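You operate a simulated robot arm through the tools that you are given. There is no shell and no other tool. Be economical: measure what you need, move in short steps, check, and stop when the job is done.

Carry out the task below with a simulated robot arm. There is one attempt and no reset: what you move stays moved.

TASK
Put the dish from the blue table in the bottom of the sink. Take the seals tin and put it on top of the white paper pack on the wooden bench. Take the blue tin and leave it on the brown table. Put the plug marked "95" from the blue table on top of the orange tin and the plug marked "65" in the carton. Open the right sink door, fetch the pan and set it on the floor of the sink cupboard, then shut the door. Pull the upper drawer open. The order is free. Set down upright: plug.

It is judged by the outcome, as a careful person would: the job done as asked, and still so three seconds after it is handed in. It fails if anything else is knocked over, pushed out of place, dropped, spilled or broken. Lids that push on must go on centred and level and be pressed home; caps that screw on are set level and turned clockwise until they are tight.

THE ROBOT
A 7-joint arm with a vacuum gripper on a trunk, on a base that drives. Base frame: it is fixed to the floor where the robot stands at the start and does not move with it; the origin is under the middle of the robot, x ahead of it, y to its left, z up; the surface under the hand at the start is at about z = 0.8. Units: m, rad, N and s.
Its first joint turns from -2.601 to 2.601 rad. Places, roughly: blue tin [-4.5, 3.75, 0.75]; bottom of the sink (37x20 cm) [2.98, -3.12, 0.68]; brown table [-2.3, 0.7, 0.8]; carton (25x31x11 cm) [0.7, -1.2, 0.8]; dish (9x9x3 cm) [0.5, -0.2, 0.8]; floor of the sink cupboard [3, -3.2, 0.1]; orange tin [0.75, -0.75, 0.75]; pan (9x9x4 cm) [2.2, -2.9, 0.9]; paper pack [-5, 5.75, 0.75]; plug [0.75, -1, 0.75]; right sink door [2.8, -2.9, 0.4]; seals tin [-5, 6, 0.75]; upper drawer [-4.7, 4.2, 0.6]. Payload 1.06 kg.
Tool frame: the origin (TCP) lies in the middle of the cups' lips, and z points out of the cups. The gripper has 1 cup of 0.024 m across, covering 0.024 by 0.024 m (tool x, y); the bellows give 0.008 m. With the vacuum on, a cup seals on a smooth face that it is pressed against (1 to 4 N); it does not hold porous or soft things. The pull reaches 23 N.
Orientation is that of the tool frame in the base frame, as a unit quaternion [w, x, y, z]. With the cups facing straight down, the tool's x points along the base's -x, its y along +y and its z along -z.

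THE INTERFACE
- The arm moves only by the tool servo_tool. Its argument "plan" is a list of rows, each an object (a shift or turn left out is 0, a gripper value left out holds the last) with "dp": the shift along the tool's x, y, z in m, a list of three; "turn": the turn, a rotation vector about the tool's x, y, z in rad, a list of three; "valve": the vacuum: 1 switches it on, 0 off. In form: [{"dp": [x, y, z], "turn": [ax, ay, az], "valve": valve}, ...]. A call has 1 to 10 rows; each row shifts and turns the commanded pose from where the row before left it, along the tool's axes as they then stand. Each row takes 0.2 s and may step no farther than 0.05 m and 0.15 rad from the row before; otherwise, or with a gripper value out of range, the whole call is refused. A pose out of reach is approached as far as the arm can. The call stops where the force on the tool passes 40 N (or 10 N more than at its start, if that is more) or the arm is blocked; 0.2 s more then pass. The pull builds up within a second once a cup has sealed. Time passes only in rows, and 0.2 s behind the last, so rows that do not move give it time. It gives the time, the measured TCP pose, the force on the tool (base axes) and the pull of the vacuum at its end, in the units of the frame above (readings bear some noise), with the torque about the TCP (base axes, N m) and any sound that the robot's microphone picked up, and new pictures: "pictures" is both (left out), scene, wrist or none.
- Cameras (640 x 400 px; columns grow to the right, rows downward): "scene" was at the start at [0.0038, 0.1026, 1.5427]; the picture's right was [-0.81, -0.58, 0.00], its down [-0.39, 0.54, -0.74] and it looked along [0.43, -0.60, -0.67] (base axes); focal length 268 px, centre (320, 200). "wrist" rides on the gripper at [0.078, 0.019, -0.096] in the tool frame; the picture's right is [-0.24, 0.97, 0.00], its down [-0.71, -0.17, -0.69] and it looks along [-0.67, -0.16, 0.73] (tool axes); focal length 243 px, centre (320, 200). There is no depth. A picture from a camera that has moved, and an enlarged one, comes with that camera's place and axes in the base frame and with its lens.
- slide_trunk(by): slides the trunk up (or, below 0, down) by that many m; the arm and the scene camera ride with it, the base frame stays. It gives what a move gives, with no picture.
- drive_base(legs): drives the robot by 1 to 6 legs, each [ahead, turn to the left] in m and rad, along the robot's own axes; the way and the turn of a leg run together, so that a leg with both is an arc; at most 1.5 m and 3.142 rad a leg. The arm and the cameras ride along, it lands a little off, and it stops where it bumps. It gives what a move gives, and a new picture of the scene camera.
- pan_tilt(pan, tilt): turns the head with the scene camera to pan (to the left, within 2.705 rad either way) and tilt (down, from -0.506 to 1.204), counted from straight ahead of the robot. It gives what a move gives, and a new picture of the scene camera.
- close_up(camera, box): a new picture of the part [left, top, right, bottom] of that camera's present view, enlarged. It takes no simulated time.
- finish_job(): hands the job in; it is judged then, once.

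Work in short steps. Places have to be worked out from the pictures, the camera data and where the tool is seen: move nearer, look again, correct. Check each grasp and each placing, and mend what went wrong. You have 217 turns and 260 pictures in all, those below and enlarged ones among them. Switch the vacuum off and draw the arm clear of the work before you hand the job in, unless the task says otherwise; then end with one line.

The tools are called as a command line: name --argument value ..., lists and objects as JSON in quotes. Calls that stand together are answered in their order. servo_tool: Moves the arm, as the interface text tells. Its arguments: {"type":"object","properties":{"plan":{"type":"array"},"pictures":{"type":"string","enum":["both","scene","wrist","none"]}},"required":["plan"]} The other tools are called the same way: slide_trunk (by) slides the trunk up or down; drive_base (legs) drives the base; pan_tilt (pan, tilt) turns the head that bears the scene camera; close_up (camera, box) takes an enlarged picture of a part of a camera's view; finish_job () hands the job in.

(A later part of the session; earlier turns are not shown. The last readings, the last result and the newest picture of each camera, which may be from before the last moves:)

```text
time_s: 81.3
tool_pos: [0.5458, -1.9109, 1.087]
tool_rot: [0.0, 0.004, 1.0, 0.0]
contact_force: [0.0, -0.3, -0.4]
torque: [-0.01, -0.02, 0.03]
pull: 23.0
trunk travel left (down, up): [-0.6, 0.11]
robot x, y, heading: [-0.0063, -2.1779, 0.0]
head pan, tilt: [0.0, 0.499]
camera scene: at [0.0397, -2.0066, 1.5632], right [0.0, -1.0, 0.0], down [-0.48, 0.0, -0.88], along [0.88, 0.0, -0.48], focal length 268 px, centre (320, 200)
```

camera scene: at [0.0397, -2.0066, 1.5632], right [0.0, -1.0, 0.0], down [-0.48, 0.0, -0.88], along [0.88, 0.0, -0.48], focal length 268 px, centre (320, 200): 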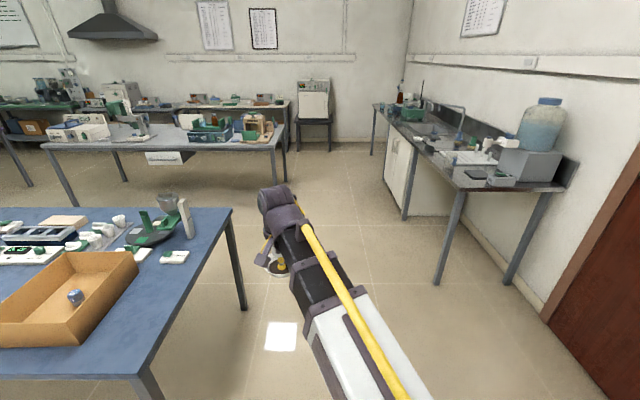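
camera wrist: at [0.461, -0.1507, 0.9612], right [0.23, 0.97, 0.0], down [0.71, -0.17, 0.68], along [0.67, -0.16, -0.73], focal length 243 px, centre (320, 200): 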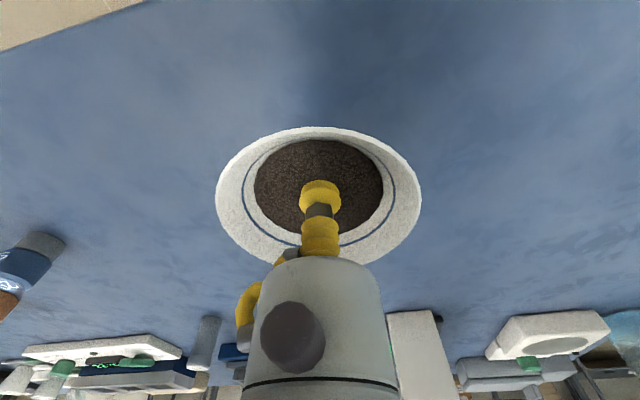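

The aisle is clear and the bench front is at y≈-2.9. I'll drive along the aisle to x≈2.9 and face the sink.

drive_base --legs '[[1.45, 0], [1.45, 0], [0, -1.571]]'

```text
time_s: 99.2
tool_pos: [3.1651, -2.7399, 1.0859]
tool_rot: [0.0, 0.711, 0.703, 0.0]
contact_force: [0.1, 0.3, -1.1]
torque: [0.01, 0.0, -0.01]
pull: 22.3
trunk travel left (down, up): [-0.6, 0.11]
robot x, y, heading: [2.9015, -2.1915, -1.568]
head pan, tilt: [0.0, 0.499]
camera scene: at [3.0712, -2.2337, 1.5632], right [-1.0, 0.0, 0.0], down [0.0, 0.48, -0.88], along [0.0, -0.88, -0.48], focal length 268 px, centre (320, 200)
```

scene: 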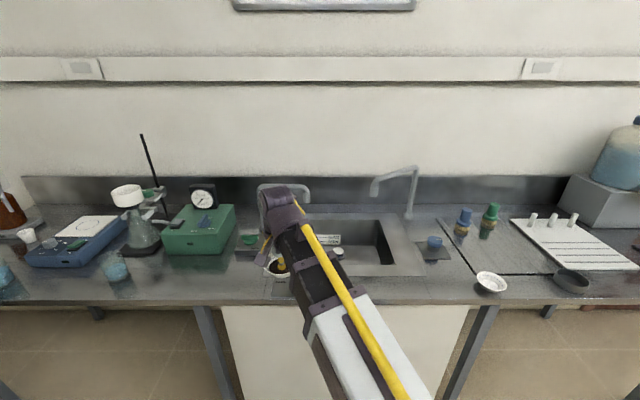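

I can see the sink, and the dark pan on the counter at right. I'll look down into the sink.

close_up --camera "scene" --box '[240, 160, 480, 310]'

close_up --camera "scene" --box '[460, 190, 640, 310]'

```text
2.67 times, centred on (360, 235) of scene
camera zoom: at [3.0712, -2.2337, 1.5632], right [-1.0, 0.0, 0.0], down [0.0, 0.48, -0.88], along [0.0, -0.88, -0.48], focal length 714 px, centre (213, 107)
```

zoom: 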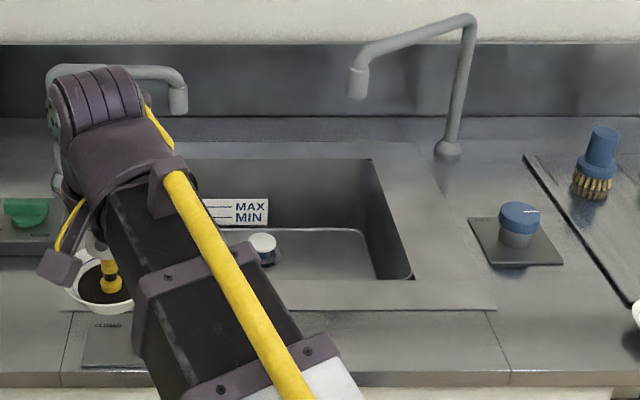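

```text
3.33 times, centred on (550, 250) of scene
camera zoom: at [3.0712, -2.2337, 1.5632], right [-1.0, 0.0, 0.0], down [0.0, 0.48, -0.88], along [0.0, -0.88, -0.48], focal length 892 px, centre (-447, 33)
```

zoom: 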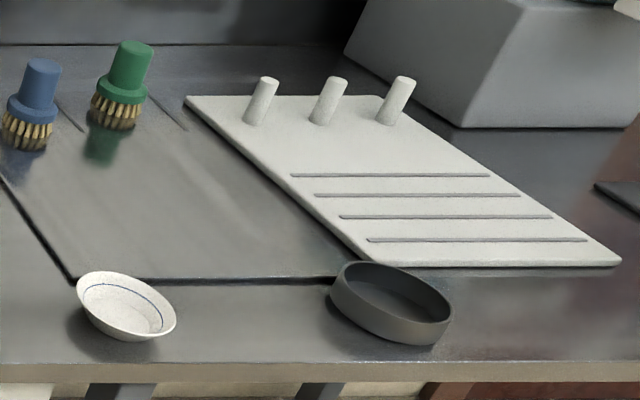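

There's a small object in the sink, and two taps. I'll shift the tool to look straight into the basin with the wrist camera.

servo_tool --plan '[{"dp": [0, -0.045, -0.01]}, {"dp": [0, -0.045, -0.01]}, {"dp": [0, -0.045, -0.01]}, {"dp": [0, -0.045, -0.01]}, {"dp": [0, -0.045, 0]}, {}]' --pictures "wrist"

pan_tilt --pan 0.2 --tilt 0.7

```text
time_s: 100.6
tool_pos: [2.9392, -2.7385, 1.1267]
tool_rot: [0.0, 0.711, 0.703, 0.0]
contact_force: [-0.2, -0.1, -0.5]
torque: [-0.01, -0.01, 0.0]
pull: 23.4
trunk travel left (down, up): [-0.6, 0.11]
robot x, y, heading: [2.9016, -2.1854, -1.573]
head pan, tilt: [0.0, 0.499]
camera wrist: at [2.9587, -2.6586, 1.221], right [0.97, -0.25, 0.0], down [-0.18, -0.71, 0.68], along [-0.17, -0.66, -0.73], focal length 243 px, centre (320, 200)
```

wrist: 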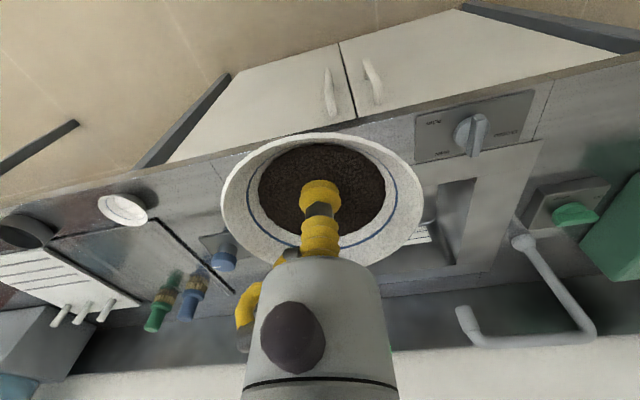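

```text
time_s: 101.3
tool_pos: [2.9383, -2.7373, 1.1257]
tool_rot: [0.0, 0.711, 0.703, 0.001]
contact_force: [0.1, 0.5, -1.6]
torque: [0.04, 0.01, -0.01]
pull: 22.9
trunk travel left (down, up): [-0.6, 0.11]
robot x, y, heading: [2.8997, -2.1881, -1.578]
head pan, tilt: [0.201, 0.7]
camera scene: at [3.0881, -2.226, 1.5455], right [-0.98, -0.2, 0.0], down [-0.13, 0.63, -0.77], along [0.15, -0.75, -0.64], focal length 268 px, centre (320, 200)
```

scene: 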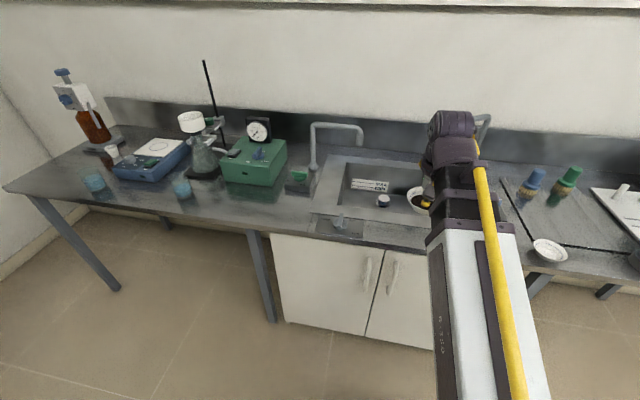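

close_up --camera "scene" --box '[290, 110, 450, 260]'

```text
2.67 times, centred on (370, 185) of scene
camera zoom: at [3.0881, -2.226, 1.5455], right [-0.98, -0.2, 0.0], down [-0.13, 0.63, -0.77], along [0.15, -0.75, -0.64], focal length 714 px, centre (187, 240)
```

zoom: 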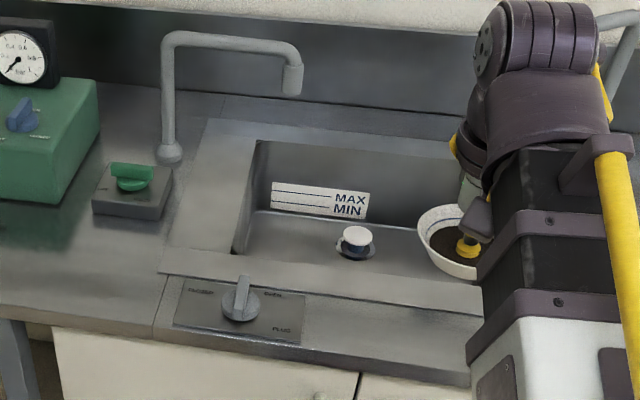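

The opening spans about x 2.79–3.18, y -3.01 to -3.33, with the counter at about 0.86 and a stopper at (2.985, -3.23). I'll place the dish at about (2.92, -3.13). I'll yaw the tool so the camera clears the front wall and drive 0.16 m closer.

drive_base --legs '[[0.16, 0]]'

servo_tool --plan '[{"turn": [0, 0, 0.13]}, {"turn": [0, 0, 0.13]}, {"turn": [0, 0, 0.13]}, {"turn": [0, 0, 0.13]}, {"turn": [0, 0, 0.13]}, {"turn": [0, 0, 0.13]}, {}]' --pictures "both"

```text
time_s: 102.8
tool_pos: [2.9395, -2.8951, 1.1255]
tool_rot: [0.001, 0.712, 0.703, 0.0]
contact_force: [0.7, 0.1, -0.2]
torque: [0.01, 0.02, 0.01]
pull: 23.5
trunk travel left (down, up): [-0.6, 0.11]
robot x, y, heading: [2.8973, -2.3474, -1.576]
head pan, tilt: [0.201, 0.7]
camera scene: at [3.0877, -2.3848, 1.5454], right [-0.98, -0.2, 0.0], down [-0.13, 0.63, -0.76], along [0.15, -0.75, -0.64], focal length 268 px, centre (320, 200)
```

scene: 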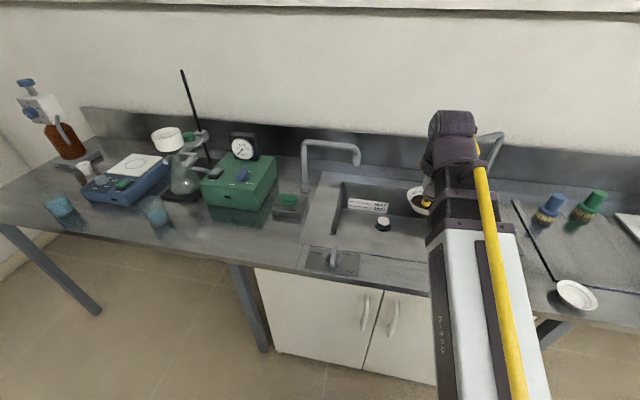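

```text
time_s: 104.3
tool_pos: [2.9396, -2.8965, 1.1271]
tool_rot: [0.0, 0.926, 0.379, 0.0]
contact_force: [-0.8, 0.4, -0.9]
torque: [0.01, 0.02, -0.01]
pull: 22.9
trunk travel left (down, up): [-0.6, 0.11]
robot x, y, heading: [2.8995, -2.345, -1.575]
head pan, tilt: [0.201, 0.7]
camera scene: at [3.0877, -2.3848, 1.5454], right [-0.98, -0.2, 0.0], down [-0.13, 0.63, -0.76], along [0.15, -0.75, -0.64], focal length 268 px, centre (320, 200)
camera wrist: at [3.0084, -2.8545, 1.2208], right [0.51, -0.86, 0.0], down [-0.63, -0.37, 0.69], along [-0.59, -0.35, -0.73], focal length 243 px, centre (320, 200)
```

scene: 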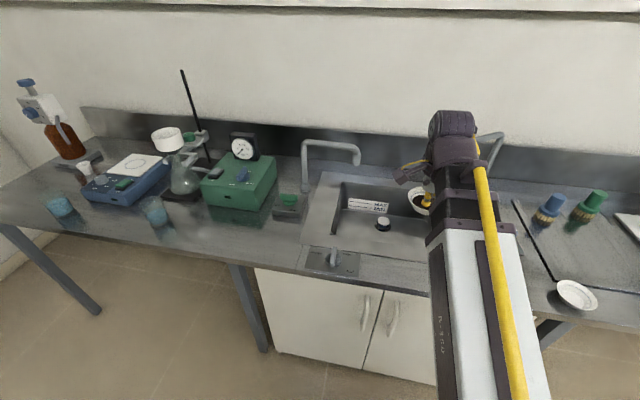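
wrist: 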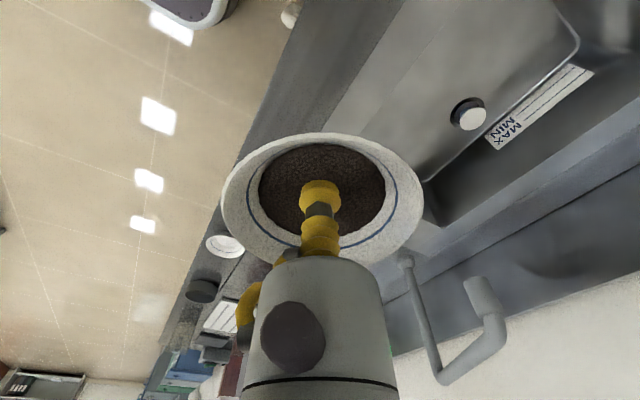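

The stopper is confirmed at (2.976, -3.21). I'll move over (2.92, -3.13).

servo_tool --plan '[{"dp": [-0.0356, 0.0306, 0]}, {"dp": [-0.0356, 0.0306, 0]}, {"dp": [-0.0356, 0.0306, 0]}, {"dp": [-0.0356, 0.0306, 0]}, {"dp": [-0.0356, 0.0306, 0]}, {"dp": [0, 0, 0.04]}, {"dp": [0, 0, 0.04]}, {}]' --pictures "both"

```text
time_s: 106.2
tool_pos: [2.9192, -3.13, 1.0469]
tool_rot: [0.0, 0.925, 0.38, 0.001]
contact_force: [0.1, 0.4, -1.0]
torque: [0.0, 0.0, -0.02]
pull: 23.1
trunk travel left (down, up): [-0.6, 0.11]
robot x, y, heading: [2.8968, -2.3475, -1.575]
head pan, tilt: [0.201, 0.7]
camera scene: at [3.0877, -2.385, 1.5454], right [-0.98, -0.2, 0.0], down [-0.13, 0.63, -0.76], along [0.15, -0.75, -0.64], focal length 268 px, centre (320, 200)
camera wrist: at [2.9881, -3.0883, 1.141], right [0.51, -0.86, 0.0], down [-0.62, -0.38, 0.69], along [-0.59, -0.35, -0.73], focal length 243 px, centre (320, 200)
```

scene: 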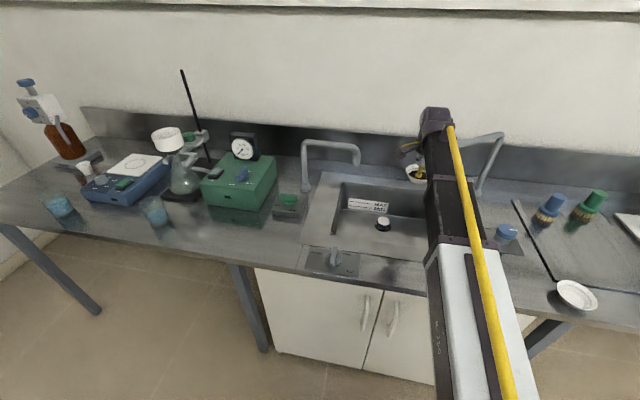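
wrist: 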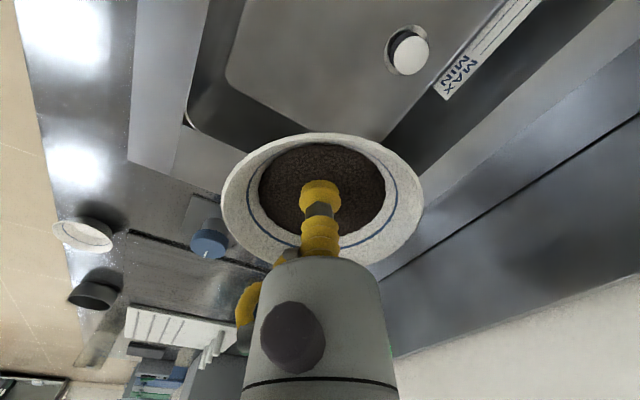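

close_up --camera "scene" --box '[360, 90, 520, 190]'

```text
4.00 times, centred on (440, 140) of scene
camera zoom: at [3.0877, -2.385, 1.5454], right [-0.98, -0.2, 0.0], down [-0.13, 0.63, -0.76], along [0.15, -0.75, -0.64], focal length 1071 px, centre (-160, 440)
```

zoom: 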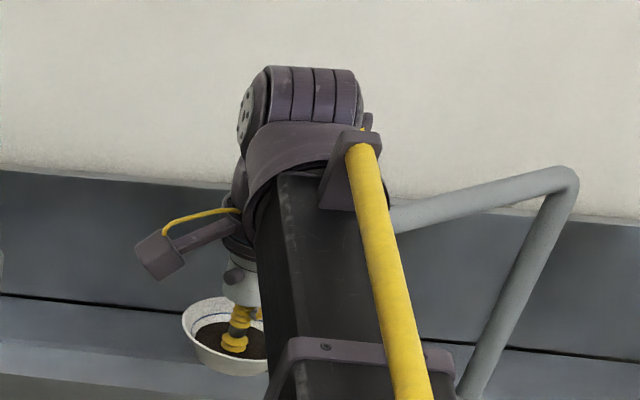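

The wrist bulk sits right of the tool axis, near the right tap's spout, so x≈3.05 is safer. I'll raise the trunk so the forearm slopes in more steeply, and shift left.

slide_trunk --by 0.1

servo_tool --plan '[{"dp": [0.032, 0.03, 0]}, {"dp": [0.032, 0.03, 0]}, {"dp": [0.029, 0.027, 0]}, {}]' --pictures "both"

```text
time_s: 107.5
tool_pos: [2.9186, -3.13, 1.1459]
tool_rot: [0.001, 0.925, 0.38, 0.0]
contact_force: [-0.1, 0.0, -1.7]
torque: [0.01, 0.05, 0.03]
pull: 22.8
trunk travel left (down, up): [-0.7, 0.01]
robot x, y, heading: [2.901, -2.3479, -1.577]
head pan, tilt: [0.201, 0.7]
```

```text
time_s: 108.5
tool_pos: [3.0493, -3.126, 1.1465]
tool_rot: [0.0, 0.925, 0.38, 0.0]
contact_force: [0.9, -0.2, -1.6]
torque: [-0.01, 0.02, -0.02]
pull: 22.8
trunk travel left (down, up): [-0.7, 0.01]
robot x, y, heading: [2.8986, -2.3461, -1.576]
head pan, tilt: [0.201, 0.7]
camera scene: at [3.0879, -2.3848, 1.6454], right [-0.98, -0.2, 0.0], down [-0.13, 0.63, -0.76], along [0.15, -0.75, -0.64], focal length 268 px, centre (320, 200)
camera wrist: at [3.1165, -3.0841, 1.2403], right [0.51, -0.86, 0.0], down [-0.62, -0.38, 0.69], along [-0.59, -0.35, -0.73], focal length 243 px, centre (320, 200)
```

scene: 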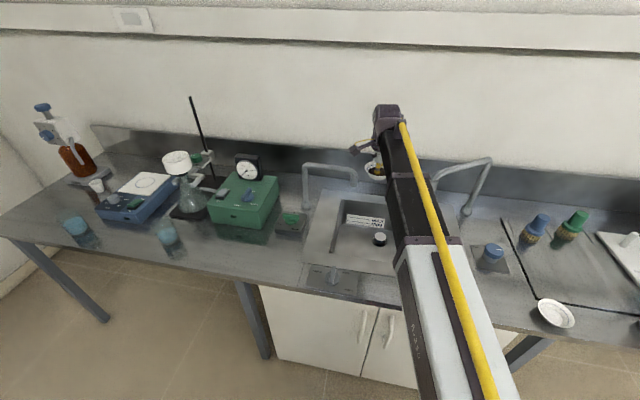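
wrist: 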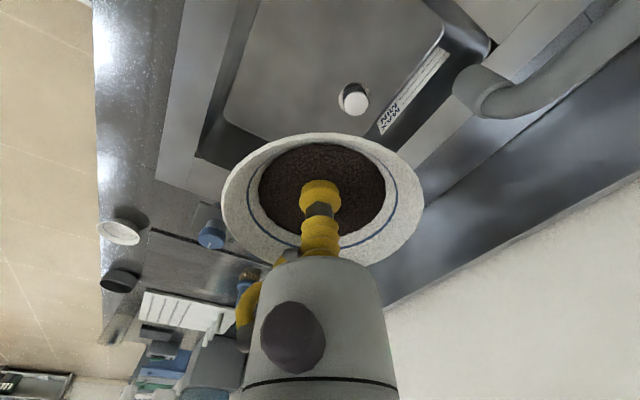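

Clear on both sides. I'll descend the first part.

servo_tool --plan '[{"dp": [0, 0, 0.045]}, {"dp": [0, 0, 0.045]}, {"dp": [0, 0, 0.045]}, {"dp": [0, 0, 0.045]}, {"dp": [0, 0, 0.045]}, {"dp": [0, 0, 0.03]}, {}]' --pictures "both"

```text
time_s: 110.1
tool_pos: [3.047, -3.1268, 0.8916]
tool_rot: [0.0, 0.925, 0.379, 0.0]
contact_force: [0.1, -0.2, -1.1]
torque: [0.01, 0.0, -0.02]
pull: 23.0
trunk travel left (down, up): [-0.7, 0.01]
robot x, y, heading: [2.9041, -2.3446, -1.576]
head pan, tilt: [0.201, 0.7]
camera scene: at [3.0877, -2.3849, 1.6454], right [-0.98, -0.2, 0.0], down [-0.13, 0.63, -0.76], along [0.15, -0.75, -0.64], focal length 268 px, centre (320, 200)
camera wrist: at [3.1164, -3.0846, 0.986], right [0.51, -0.86, 0.0], down [-0.62, -0.38, 0.69], along [-0.59, -0.35, -0.73], focal length 243 px, centre (320, 200)
```

scene: 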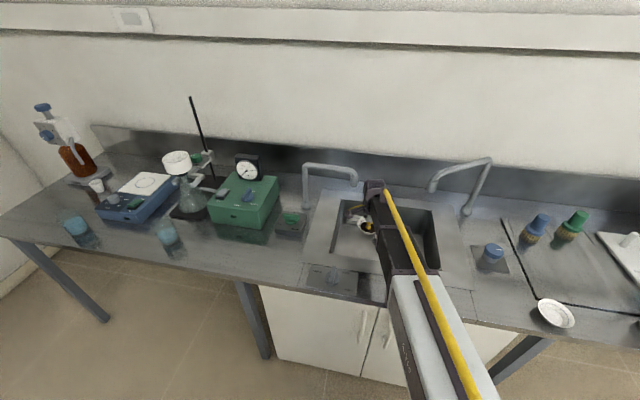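
wrist: 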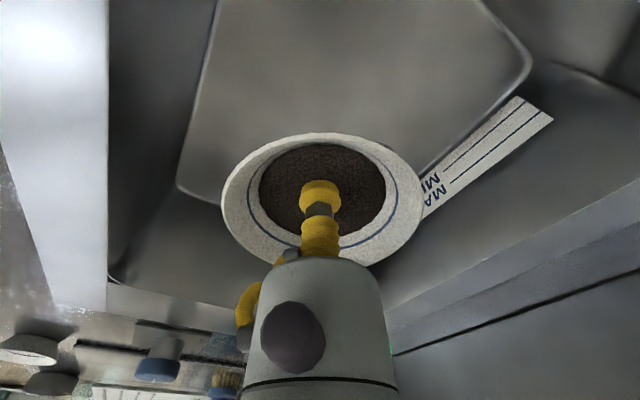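

servo_tool --plan '[{"dp": [0, 0, 0.04]}, {"dp": [0, 0, 0.04]}, {"dp": [0, 0, 0.02]}, {}]' --pictures "both"

```text
time_s: 111.1
tool_pos: [3.0474, -3.1272, 0.7911]
tool_rot: [0.0, 0.925, 0.379, 0.0]
contact_force: [0.6, 0.2, -0.9]
torque: [-0.04, 0.02, 0.0]
pull: 22.7
trunk travel left (down, up): [-0.7, 0.01]
robot x, y, heading: [2.901, -2.3445, -1.578]
head pan, tilt: [0.201, 0.7]
camera scene: at [3.0877, -2.3848, 1.6454], right [-0.98, -0.2, 0.0], down [-0.13, 0.63, -0.76], along [0.15, -0.75, -0.64], focal length 268 px, centre (320, 200)
camera wrist: at [3.1158, -3.0852, 0.8863], right [0.51, -0.86, 0.0], down [-0.62, -0.38, 0.69], along [-0.59, -0.35, -0.73], focal length 243 px, centre (320, 200)
```

scene: 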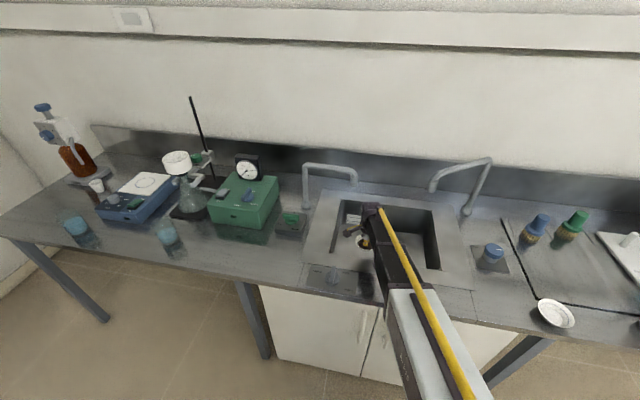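
wrist: 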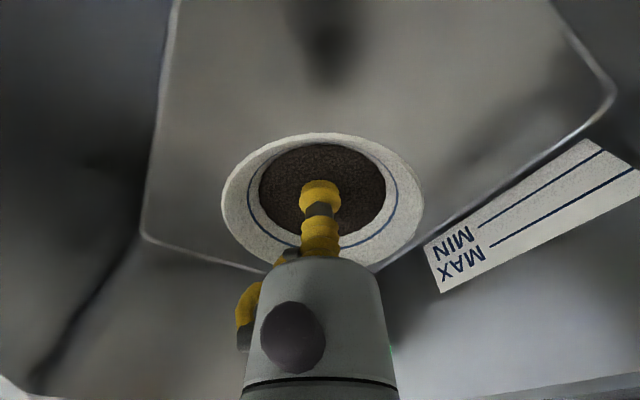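

servo_tool --plan '[{"dp": [0, 0, 0.03]}, {"dp": [0, 0, 0.015]}, {}]' --pictures "wrist"

```text
time_s: 111.9
tool_pos: [3.0485, -3.1254, 0.7476]
tool_rot: [0.0, 0.925, 0.379, 0.0]
contact_force: [0.0, 0.2, -1.3]
torque: [-0.04, -0.02, -0.03]
pull: 22.5
trunk travel left (down, up): [-0.7, 0.01]
robot x, y, heading: [2.8996, -2.348, -1.578]
head pan, tilt: [0.201, 0.7]
camera wrist: at [3.1162, -3.0846, 0.8414], right [0.51, -0.86, 0.0], down [-0.62, -0.38, 0.69], along [-0.59, -0.35, -0.73], focal length 243 px, centre (320, 200)
```

wrist: 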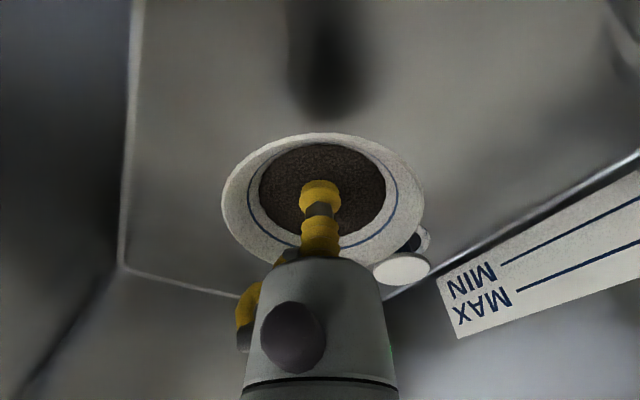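

servo_tool --plan '[{"dp": [0, 0, 0.012]}, {"dp": [0, 0, 0.008]}, {}]' --pictures "wrist"

```text
time_s: 112.7
tool_pos: [3.0471, -3.126, 0.7282]
tool_rot: [0.0, 0.925, 0.38, 0.001]
contact_force: [-0.3, -0.8, -0.3]
torque: [0.01, 0.03, -0.04]
pull: 23.1
trunk travel left (down, up): [-0.7, 0.01]
robot x, y, heading: [2.9023, -2.35, -1.574]
head pan, tilt: [0.201, 0.7]
camera wrist: at [3.116, -3.0843, 0.8215], right [0.51, -0.86, 0.0], down [-0.62, -0.38, 0.68], along [-0.59, -0.35, -0.73], focal length 243 px, centre (320, 200)
```

wrist: 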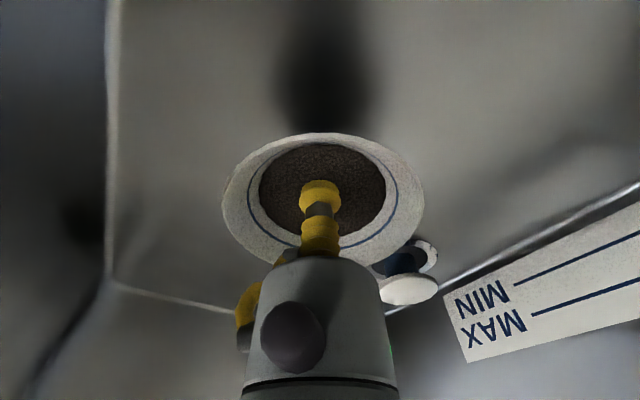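

servo_tool --plan '[{"dp": [0, 0, 0.006]}, {"dp": [0, 0, 0.004]}, {}]' --pictures "none"

servo_tool --plan '[{"dp": [0, 0, 0.004]}, {"dp": [0, 0, 0.003]}, {}]' --pictures "wrist"

```text
time_s: 113.5
tool_pos: [3.0455, -3.127, 0.7166]
tool_rot: [0.0, 0.925, 0.379, 0.0]
contact_force: [0.4, -0.5, -0.7]
torque: [-0.01, -0.01, -0.01]
pull: 22.9
trunk travel left (down, up): [-0.7, 0.01]
robot x, y, heading: [2.9004, -2.3471, -1.573]
head pan, tilt: [0.201, 0.7]
```

```text
time_s: 114.3
tool_pos: [3.0467, -3.1263, 0.7093]
tool_rot: [0.0, 0.925, 0.379, -0.001]
contact_force: [0.4, 0.7, -0.2]
torque: [0.02, -0.02, -0.01]
pull: 22.7
trunk travel left (down, up): [-0.7, 0.01]
robot x, y, heading: [2.8993, -2.3467, -1.574]
head pan, tilt: [0.201, 0.7]
camera wrist: at [3.1154, -3.0845, 0.8043], right [0.51, -0.86, 0.0], down [-0.62, -0.38, 0.69], along [-0.59, -0.35, -0.73], focal length 243 px, centre (320, 200)
```

wrist: 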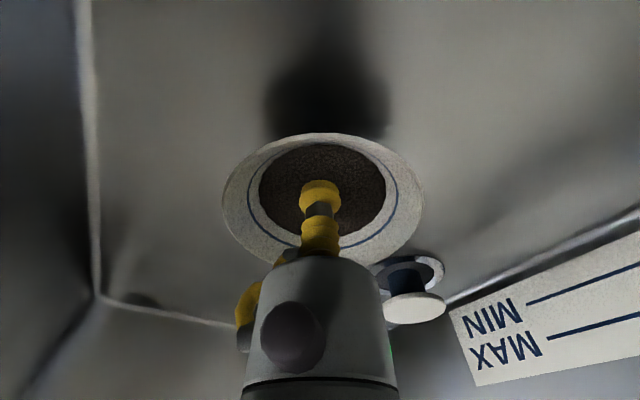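

servo_tool --plan '[{"dp": [0, 0, 0.004]}, {"dp": [0, 0, 0.003]}, {}]' --pictures "none"

servo_tool --plan '[{"dp": [0, 0, 0.003]}, {"dp": [0, 0, 0.003]}, {}]' --pictures "none"

servo_tool --plan '[{"dp": [0, 0, 0.003]}, {"dp": [0, 0, 0.002]}, {}]' --pictures "wrist"

```text
time_s: 115.1
tool_pos: [3.046, -3.1265, 0.7034]
tool_rot: [0.0, 0.925, 0.38, -0.001]
contact_force: [-0.1, 0.5, -0.5]
torque: [-0.03, -0.03, -0.01]
pull: 22.9
trunk travel left (down, up): [-0.7, 0.01]
robot x, y, heading: [2.9004, -2.3468, -1.571]
head pan, tilt: [0.201, 0.7]
```

```text
time_s: 115.9
tool_pos: [3.0461, -3.1263, 0.6973]
tool_rot: [0.0, 0.925, 0.379, 0.0]
contact_force: [0.6, 0.0, -0.3]
torque: [0.01, -0.01, 0.01]
pull: 22.4
trunk travel left (down, up): [-0.7, 0.01]
robot x, y, heading: [2.9043, -2.346, -1.576]
head pan, tilt: [0.201, 0.7]
```

```text
time_s: 116.7
tool_pos: [3.0453, -3.1283, 0.6942]
tool_rot: [0.001, 0.925, 0.38, 0.0]
contact_force: [0.8, -4.1, 14.4]
torque: [0.02, 0.06, 0.01]
pull: 22.3
trunk travel left (down, up): [-0.7, 0.01]
robot x, y, heading: [2.8981, -2.3475, -1.576]
head pan, tilt: [0.201, 0.7]
camera wrist: at [3.1153, -3.0844, 0.7879], right [0.51, -0.86, 0.0], down [-0.62, -0.37, 0.69], along [-0.59, -0.35, -0.73], focal length 243 px, centre (320, 200)
```

wrist: 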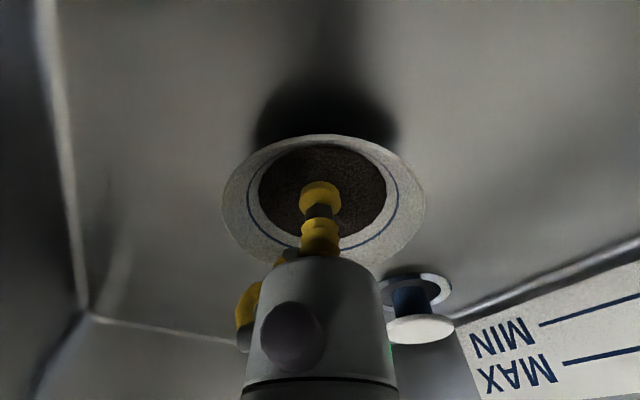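

The dish rests on the sink floor, with contact at about z 0.695. I'll vent, wait, and lift straight out.

servo_tool --plan '[{"dp": [0, 0, -0.001], "valve": 0}, {}, {}, {}, {}, {"dp": [0, 0, -0.008]}, {"dp": [0, 0, -0.03]}, {"dp": [0, 0, -0.045]}, {"dp": [0, 0, -0.045]}, {}]' --pictures "wrist"

```text
time_s: 118.9
tool_pos: [3.0461, -3.1256, 0.8228]
tool_rot: [0.0, 0.925, 0.38, 0.0]
contact_force: [0.6, -0.1, 0.0]
torque: [-0.02, -0.04, -0.01]
pull: 0.0
trunk travel left (down, up): [-0.7, 0.01]
robot x, y, heading: [2.9015, -2.3433, -1.573]
head pan, tilt: [0.201, 0.7]
camera wrist: at [3.1155, -3.0838, 0.9173], right [0.51, -0.86, 0.0], down [-0.62, -0.38, 0.68], along [-0.59, -0.35, -0.73], focal length 243 px, centre (320, 200)
```

wrist: 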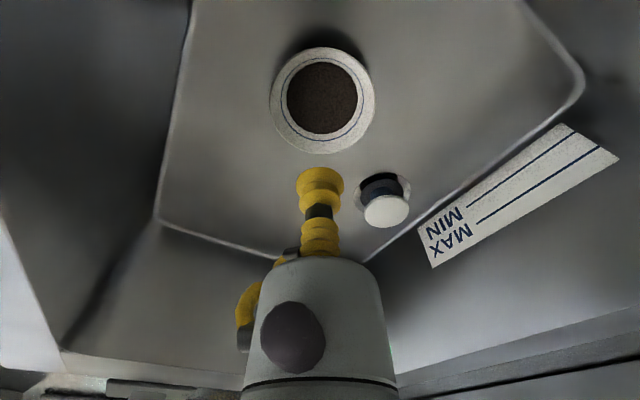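

The dish sits flat in the sink. Now I'll lift out, undo the yaw and retreat from the bench.

servo_tool --plan '[{"dp": [0, 0, -0.045]}, {"dp": [0, 0, -0.045]}, {"dp": [0, 0, -0.045]}, {"dp": [0, 0, -0.045]}, {"dp": [0, 0, -0.045]}, {"dp": [0, 0, -0.045]}, {"dp": [0, 0, -0.045]}, {"turn": [0, 0, -0.13]}, {"turn": [0, 0, -0.13]}, {"turn": [0, 0, -0.13]}]' --pictures "none"

servo_tool --plan '[{"turn": [0, 0, -0.13]}, {"turn": [0, 0, -0.13]}, {"turn": [0, 0, -0.13]}, {"dp": [0.045, 0, 0]}, {"dp": [0.045, 0, 0]}, {"dp": [0.045, 0, 0]}, {"dp": [0.045, 0, 0]}, {"dp": [0.045, 0, 0]}, {}]' --pictures "none"

pan_tilt --pan 0.25 --tilt 0.75

```text
time_s: 121.1
tool_pos: [3.0476, -3.1262, 1.1356]
tool_rot: [0.0, 0.833, 0.553, 0.0]
contact_force: [-0.2, 0.0, -0.2]
torque: [-0.01, -0.02, 0.0]
pull: 0.0
trunk travel left (down, up): [-0.7, 0.01]
robot x, y, heading: [2.8997, -2.3473, -1.579]
head pan, tilt: [0.201, 0.7]
```

```text
time_s: 123.1
tool_pos: [3.0497, -2.9024, 1.1384]
tool_rot: [0.0, 0.711, 0.703, 0.001]
contact_force: [-0.5, 0.6, -1.0]
torque: [0.0, 0.01, 0.02]
pull: 0.0
trunk travel left (down, up): [-0.7, 0.01]
robot x, y, heading: [2.8987, -2.345, -1.574]
head pan, tilt: [0.201, 0.7]
```

```text
time_s: 123.7
tool_pos: [3.0491, -2.903, 1.1371]
tool_rot: [0.0, 0.711, 0.703, 0.0]
contact_force: [-0.2, -0.2, -0.2]
torque: [0.0, -0.01, 0.02]
pull: 0.1
trunk travel left (down, up): [-0.7, 0.01]
robot x, y, heading: [2.8992, -2.3428, -1.571]
head pan, tilt: [0.25, 0.75]
camera scene: at [3.0913, -2.3819, 1.6412], right [-0.97, -0.24, 0.0], down [-0.17, 0.66, -0.73], along [0.18, -0.71, -0.68], focal length 268 px, centre (320, 200)
```

scene: 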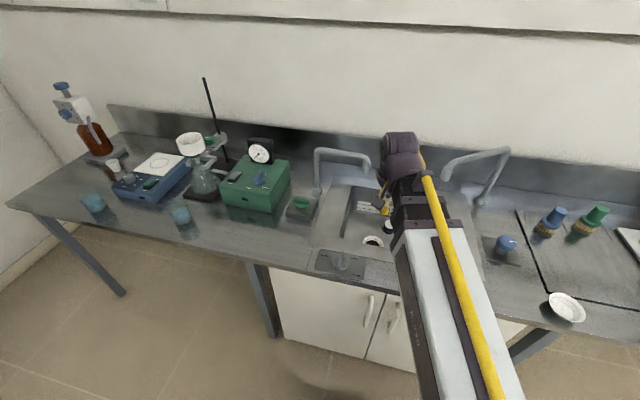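

I'll back away from the bench and reposition to about (2.6, -1.95), to give room to swing the right door.

drive_base --legs '[[-0.4, 0], [0, -1.571], [0.3, 0], [0, 1.571]]'

slide_trunk --by -0.5

```text
time_s: 135.5
tool_pos: [2.7574, -2.5021, 1.137]
tool_rot: [0.0, 0.706, 0.708, 0.0]
contact_force: [0.0, 0.2, -0.3]
torque: [0.0, 0.02, -0.01]
pull: 0.1
trunk travel left (down, up): [-0.7, 0.01]
robot x, y, heading: [2.5971, -1.9468, -1.56]
head pan, tilt: [0.25, 0.75]
camera scene: at [2.7914, -1.981, 1.6412], right [-0.97, -0.26, 0.0], down [-0.18, 0.66, -0.73], along [0.19, -0.71, -0.68], focal length 268 px, centre (320, 200)
```

scene: 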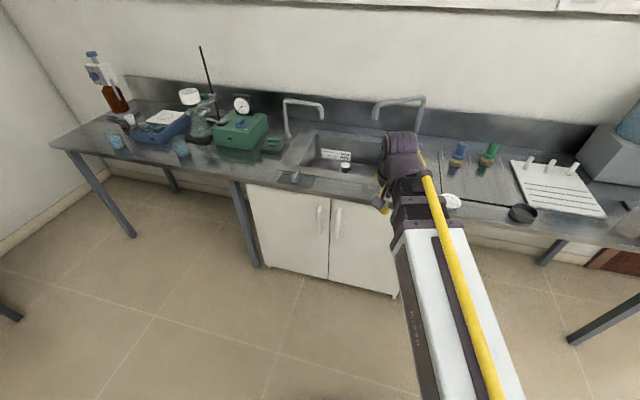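

```text
refused: -0.5 is not a number from -0.4 to 0.4
```

slide_trunk --by -0.4

servo_tool --plan '[{"turn": [0, -0.145, 0]}, {"turn": [0, -0.145, 0]}, {"turn": [0, -0.145, 0]}, {"turn": [0, -0.145, 0]}, {"turn": [0, -0.145, 0]}, {"turn": [0, -0.145, 0]}, {"turn": [0, -0.145, 0]}, {"turn": [0, -0.145, 0]}, {"turn": [0, -0.145, 0]}, {"turn": [0, -0.145, 0]}]' --pictures "both"

```text
time_s: 139.3
tool_pos: [2.7556, -2.5013, 0.7369]
tool_rot: [0.0, 0.706, 0.708, 0.0]
contact_force: [-0.3, 0.3, -0.1]
torque: [-0.02, 0.02, -0.03]
pull: 0.1
trunk travel left (down, up): [-0.3, 0.41]
robot x, y, heading: [2.6018, -1.9507, -1.56]
head pan, tilt: [0.25, 0.75]
```

```text
time_s: 141.6
tool_pos: [2.8103, -2.6304, 0.7583]
tool_rot: [0.47, 0.528, 0.53, -0.468]
contact_force: [-0.1, -0.5, -0.3]
torque: [0.04, 0.01, 0.0]
pull: 0.0
out of reach, approached as far as the arm can: row 3, 4, 5, 6, 7, 8, 9, 10
trunk travel left (down, up): [-0.3, 0.41]
robot x, y, heading: [2.5972, -1.95, -1.56]
head pan, tilt: [0.25, 0.75]
camera scene: at [2.7912, -1.981, 1.2412], right [-0.97, -0.26, 0.0], down [-0.18, 0.66, -0.73], along [0.19, -0.71, -0.68], focal length 268 px, centre (320, 200)
camera wrist: at [2.8291, -2.5254, 0.6913], right [0.97, -0.02, 0.23], down [-0.17, 0.59, 0.79], along [-0.16, -0.8, 0.57], focal length 243 px, centre (320, 200)
```

scene: 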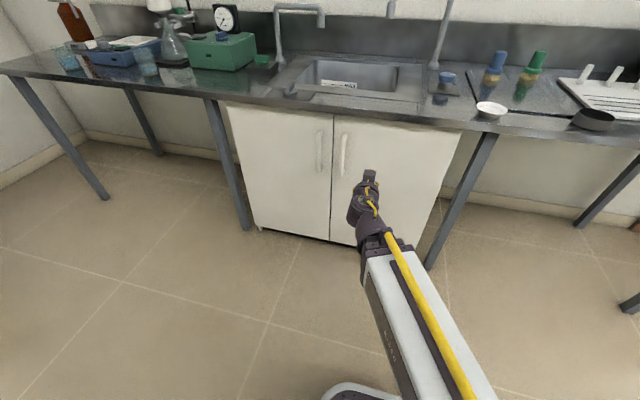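
wrist: 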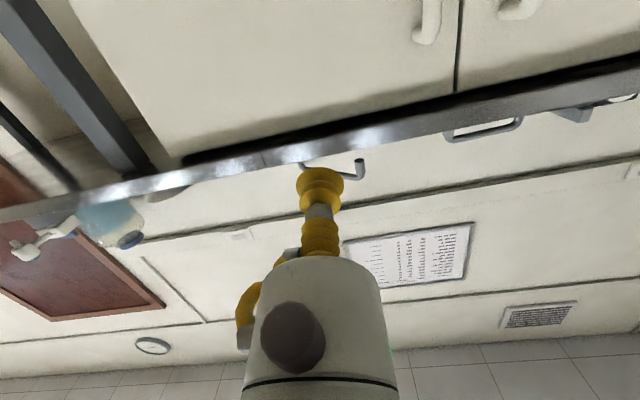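

The tool is almost horizontal now. I'll finish the tilt and bring it toward the door at z≈0.45, x≈2.92, staying short of the face.

servo_tool --plan '[{"turn": [0, -0.121, 0]}, {"dp": [0.03, 0.02, 0.025]}, {"dp": [0.03, 0.02, 0.025]}, {"dp": [0.03, 0.02, 0.025]}, {"dp": [0.03, 0.02, 0.025]}, {"dp": [0.03, 0.02, 0.025]}, {"dp": [0.03, 0.02, 0.025]}, {"dp": [0.03, 0.02, 0.025]}, {"dp": [0.03, 0.02, 0.025]}, {"dp": [0.03, 0.0, 0.025]}]' --pictures "both"

```text
time_s: 143.8
tool_pos: [2.9725, -2.8544, 0.4871]
tool_rot: [0.5, 0.5, 0.5, -0.5]
contact_force: [0.0, 0.5, 0.3]
torque: [0.02, -0.02, -0.03]
pull: 0.1
trunk travel left (down, up): [-0.3, 0.41]
robot x, y, heading: [2.6012, -1.9469, -1.559]
head pan, tilt: [0.25, 0.75]
camera scene: at [2.7912, -1.9808, 1.2412], right [-0.97, -0.26, 0.0], down [-0.18, 0.66, -0.73], along [0.19, -0.71, -0.68], focal length 268 px, centre (320, 200)
camera wrist: at [2.9909, -2.759, 0.4082], right [0.97, 0.0, 0.23], down [-0.17, 0.69, 0.71], along [-0.16, -0.73, 0.67], focal length 243 px, centre (320, 200)
```

scene: 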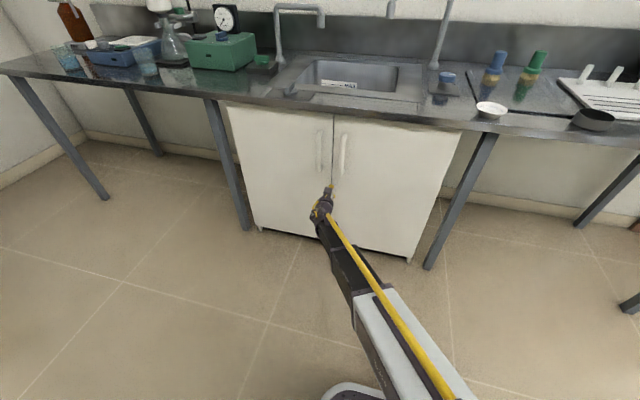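
wrist: 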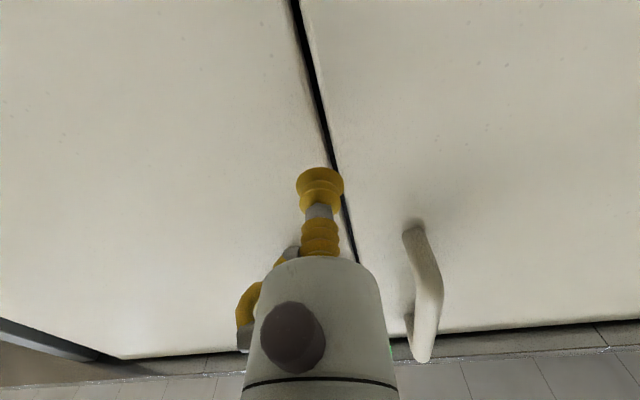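

The cup is right at the door split and not touching. I'll shift 5.5 cm onto the right door and advance slowly with the vacuum on.

servo_tool --plan '[{"dp": [0, -0.03, 0]}, {"dp": [0, -0.027, 0], "valve": 1}, {"dp": [0, 0, 0.006]}, {"dp": [0, 0, 0.004]}, {}]' --pictures "wrist"

```text
time_s: 144.9
tool_pos: [2.9145, -2.8649, 0.4896]
tool_rot: [0.501, 0.499, 0.501, -0.5]
contact_force: [-0.6, -0.3, 0.0]
torque: [0.0, 0.01, 0.02]
pull: 0.1
trunk travel left (down, up): [-0.3, 0.41]
robot x, y, heading: [2.6011, -1.9496, -1.554]
head pan, tilt: [0.25, 0.75]
camera wrist: at [2.9331, -2.7685, 0.4097], right [0.97, 0.0, 0.23], down [-0.17, 0.68, 0.71], along [-0.16, -0.73, 0.67], focal length 243 px, centre (320, 200)
```

wrist: 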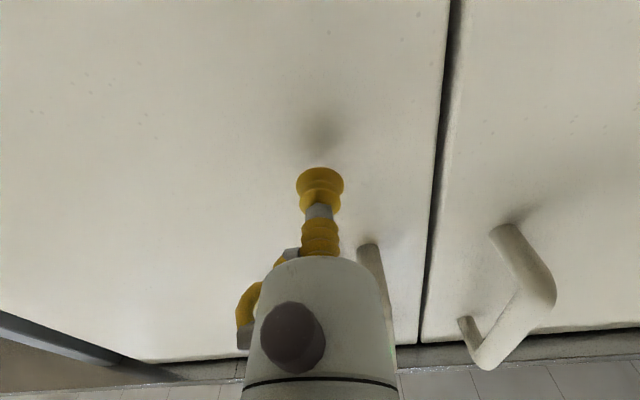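

servo_tool --plan '[{"dp": [0, 0, 0.008]}, {"dp": [0, 0, 0.004]}, {"dp": [0, 0, 0.003]}, {}, {}]' --pictures "none"

servo_tool --plan '[{"dp": [0, 0, 0.004]}, {"dp": [0, 0, 0.003]}, {}, {}]' --pictures "none"

```text
time_s: 146.2
tool_pos: [2.914, -2.8805, 0.4887]
tool_rot: [0.501, 0.499, 0.501, -0.499]
contact_force: [-3.5, 17.4, -6.2]
torque: [-0.01, -0.01, -0.01]
pull: 23.1
trunk travel left (down, up): [-0.3, 0.41]
robot x, y, heading: [2.5979, -1.946, -1.553]
head pan, tilt: [0.25, 0.75]
```

```text
time_s: 147.2
tool_pos: [2.9138, -2.8865, 0.4887]
tool_rot: [0.501, 0.499, 0.501, -0.499]
contact_force: [-5.8, 29.6, -8.9]
torque: [-0.13, -0.05, 0.01]
pull: 23.2
trunk travel left (down, up): [-0.3, 0.41]
robot x, y, heading: [2.6003, -1.9502, -1.558]
head pan, tilt: [0.25, 0.75]
```

Sealed on the door with a pull of 23. I'll ease off, then pull it open along an arc about the right-hand hinge.

servo_tool --plan '[{"dp": [0, 0, -0.008]}, {"dp": [0, -0.0002, -0.008], "turn": [-0.022, 0, 0]}, {"dp": [0, -0.0004, -0.014], "turn": [-0.038, 0, 0]}, {"dp": [0, -0.0007, -0.0222], "turn": [-0.06, 0, 0]}, {"dp": [0, -0.0007, -0.0222], "turn": [-0.06, 0, 0]}, {}]' --pictures "both"

```text
time_s: 148.6
tool_pos: [2.908, -2.8141, 0.4888]
tool_rot: [0.544, 0.452, 0.543, -0.453]
contact_force: [0.1, -0.2, 3.5]
torque: [0.02, 0.13, 0.04]
pull: 23.0
trunk travel left (down, up): [-0.3, 0.41]
robot x, y, heading: [2.5979, -1.9461, -1.56]
head pan, tilt: [0.25, 0.75]
camera scene: at [2.7911, -1.9807, 1.2413], right [-0.97, -0.26, 0.0], down [-0.18, 0.66, -0.73], along [0.19, -0.71, -0.68], focal length 268 px, centre (320, 200)
camera wrist: at [2.9088, -2.7151, 0.4098], right [0.96, 0.18, 0.23], down [-0.29, 0.64, 0.71], along [-0.03, -0.74, 0.67], focal length 243 px, centre (320, 200)
```

scene: 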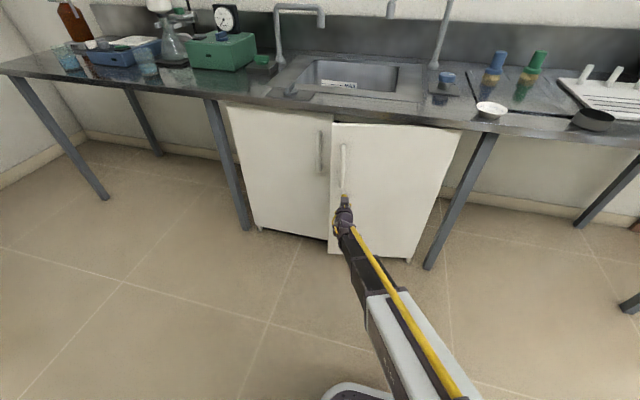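
wrist: 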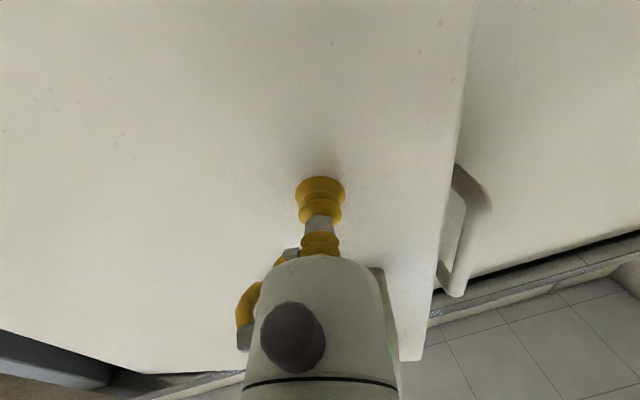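

The door is opening smoothly. I'll continue the arc.

servo_tool --plan '[{"dp": [0, -0.0007, -0.0222], "turn": [-0.06, 0, 0]}, {"dp": [0, -0.0007, -0.0222], "turn": [-0.06, 0, 0]}, {"dp": [0, -0.0007, -0.0222], "turn": [-0.06, 0, 0]}, {"dp": [0, -0.0007, -0.0222], "turn": [-0.06, 0, 0]}, {"dp": [0, -0.0007, -0.0222], "turn": [-0.06, 0, 0]}, {"dp": [0, -0.0007, -0.0222], "turn": [-0.06, 0, 0]}, {"dp": [0, -0.0007, -0.0222], "turn": [-0.06, 0, 0]}, {"dp": [0, -0.0007, -0.0222], "turn": [-0.06, 0, 0]}, {"dp": [0, -0.0007, -0.0222], "turn": [-0.06, 0, 0]}]' --pictures "scene"

```text
time_s: 150.6
tool_pos: [3.0017, -2.5889, 0.499]
tool_rot: [0.6, 0.367, 0.615, -0.357]
contact_force: [-0.9, -0.5, 0.2]
torque: [0.0, 0.02, -0.01]
pull: 0.0
out of reach, approached as far as the arm can: row 2, 3, 4, 5, 6, 7, 8, 9
trunk travel left (down, up): [-0.3, 0.41]
robot x, y, heading: [2.6007, -1.9477, -1.558]
head pan, tilt: [0.25, 0.75]
camera scene: at [2.7913, -1.9811, 1.2412], right [-0.97, -0.26, 0.0], down [-0.18, 0.66, -0.73], along [0.19, -0.71, -0.68], focal length 268 px, centre (320, 200)
```

scene: 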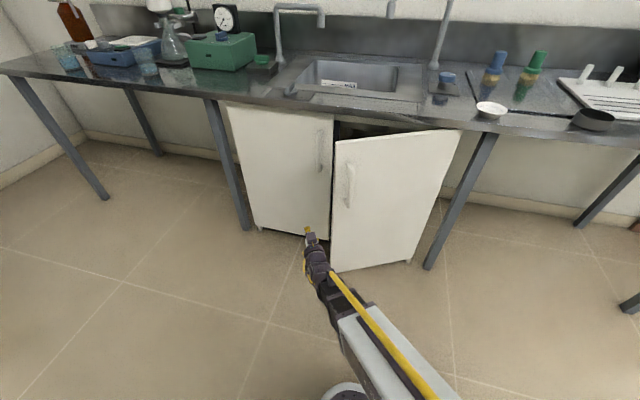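

The vacuum released near the arm's inner limit, but the door stands about 26° open. I'll reposition to x≈2.95 and push the door wider from the inside with the tool pointing down.

servo_tool --plan '[{"dp": [0, 0, 0], "valve": 0}]' --pictures "none"

drive_base --legs '[[0, 1.56], [0.35, 0], [0, -1.571]]'

servo_tool --plan '[{"turn": [0, 0.14, 0]}, {"turn": [0, 0.14, 0]}, {"turn": [0, 0.14, 0]}, {"turn": [0, 0.14, 0]}, {"turn": [0, 0.14, 0]}, {"turn": [0, 0.14, 0]}, {"turn": [0, 0.14, 0]}, {"turn": [0, 0.14, 0]}, {"turn": [0, 0.14, 0]}, {"turn": [0, 0.14, 0]}]' --pictures "scene"

```text
time_s: 150.9
tool_pos: [3.0018, -2.5887, 0.4999]
tool_rot: [0.601, 0.367, 0.614, -0.357]
contact_force: [-1.1, 0.1, -1.2]
torque: [0.02, -0.03, -0.03]
pull: 0.0
trunk travel left (down, up): [-0.3, 0.41]
robot x, y, heading: [2.6012, -1.9417, -1.558]
head pan, tilt: [0.25, 0.75]
```

```text
time_s: 160.8
tool_pos: [3.3438, -2.5971, 0.4981]
tool_rot: [0.597, 0.372, 0.611, -0.362]
contact_force: [0.0, -0.7, 0.3]
torque: [-0.01, 0.0, 0.0]
pull: 0.1
trunk travel left (down, up): [-0.3, 0.41]
robot x, y, heading: [2.9519, -1.9496, -1.576]
head pan, tilt: [0.25, 0.75]
camera scene: at [3.1434, -1.9857, 1.2412], right [-0.97, -0.24, 0.0], down [-0.17, 0.66, -0.73], along [0.18, -0.71, -0.68], focal length 268 px, centre (320, 200)
```

scene: 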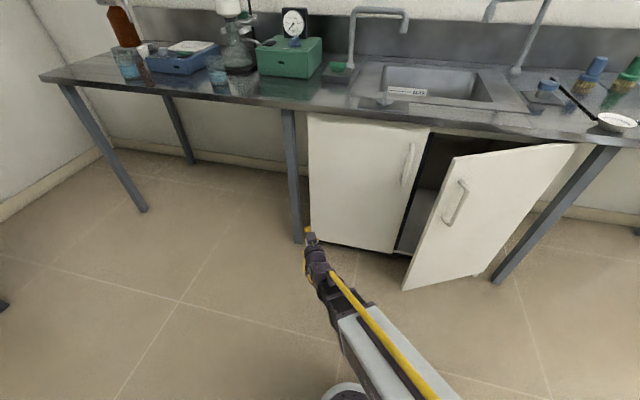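

```text
time_s: 163.0
tool_pos: [3.3356, -2.6028, 0.4998]
tool_rot: [0.146, 0.529, 0.829, -0.105]
contact_force: [-0.9, 0.6, -0.3]
torque: [-0.06, -0.01, 0.01]
pull: 0.1
out of reach, approached as far as the arm can: row 3, 4, 5
trunk travel left (down, up): [-0.3, 0.41]
robot x, y, heading: [2.953, -1.9504, -1.578]
head pan, tilt: [0.25, 0.75]
camera scene: at [3.1433, -1.9857, 1.2412], right [-0.97, -0.24, 0.0], down [-0.17, 0.66, -0.73], along [0.18, -0.71, -0.68], focal length 268 px, centre (320, 200)
```

scene: 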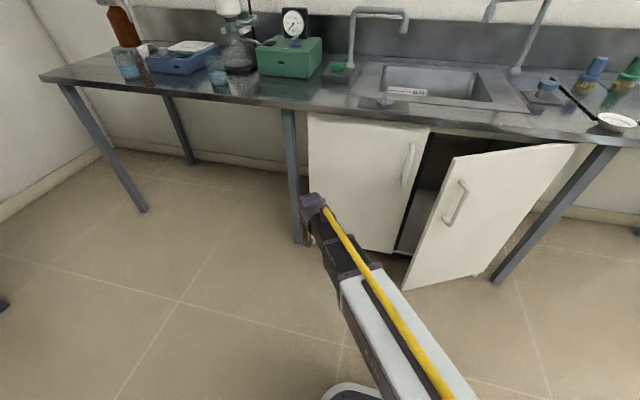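

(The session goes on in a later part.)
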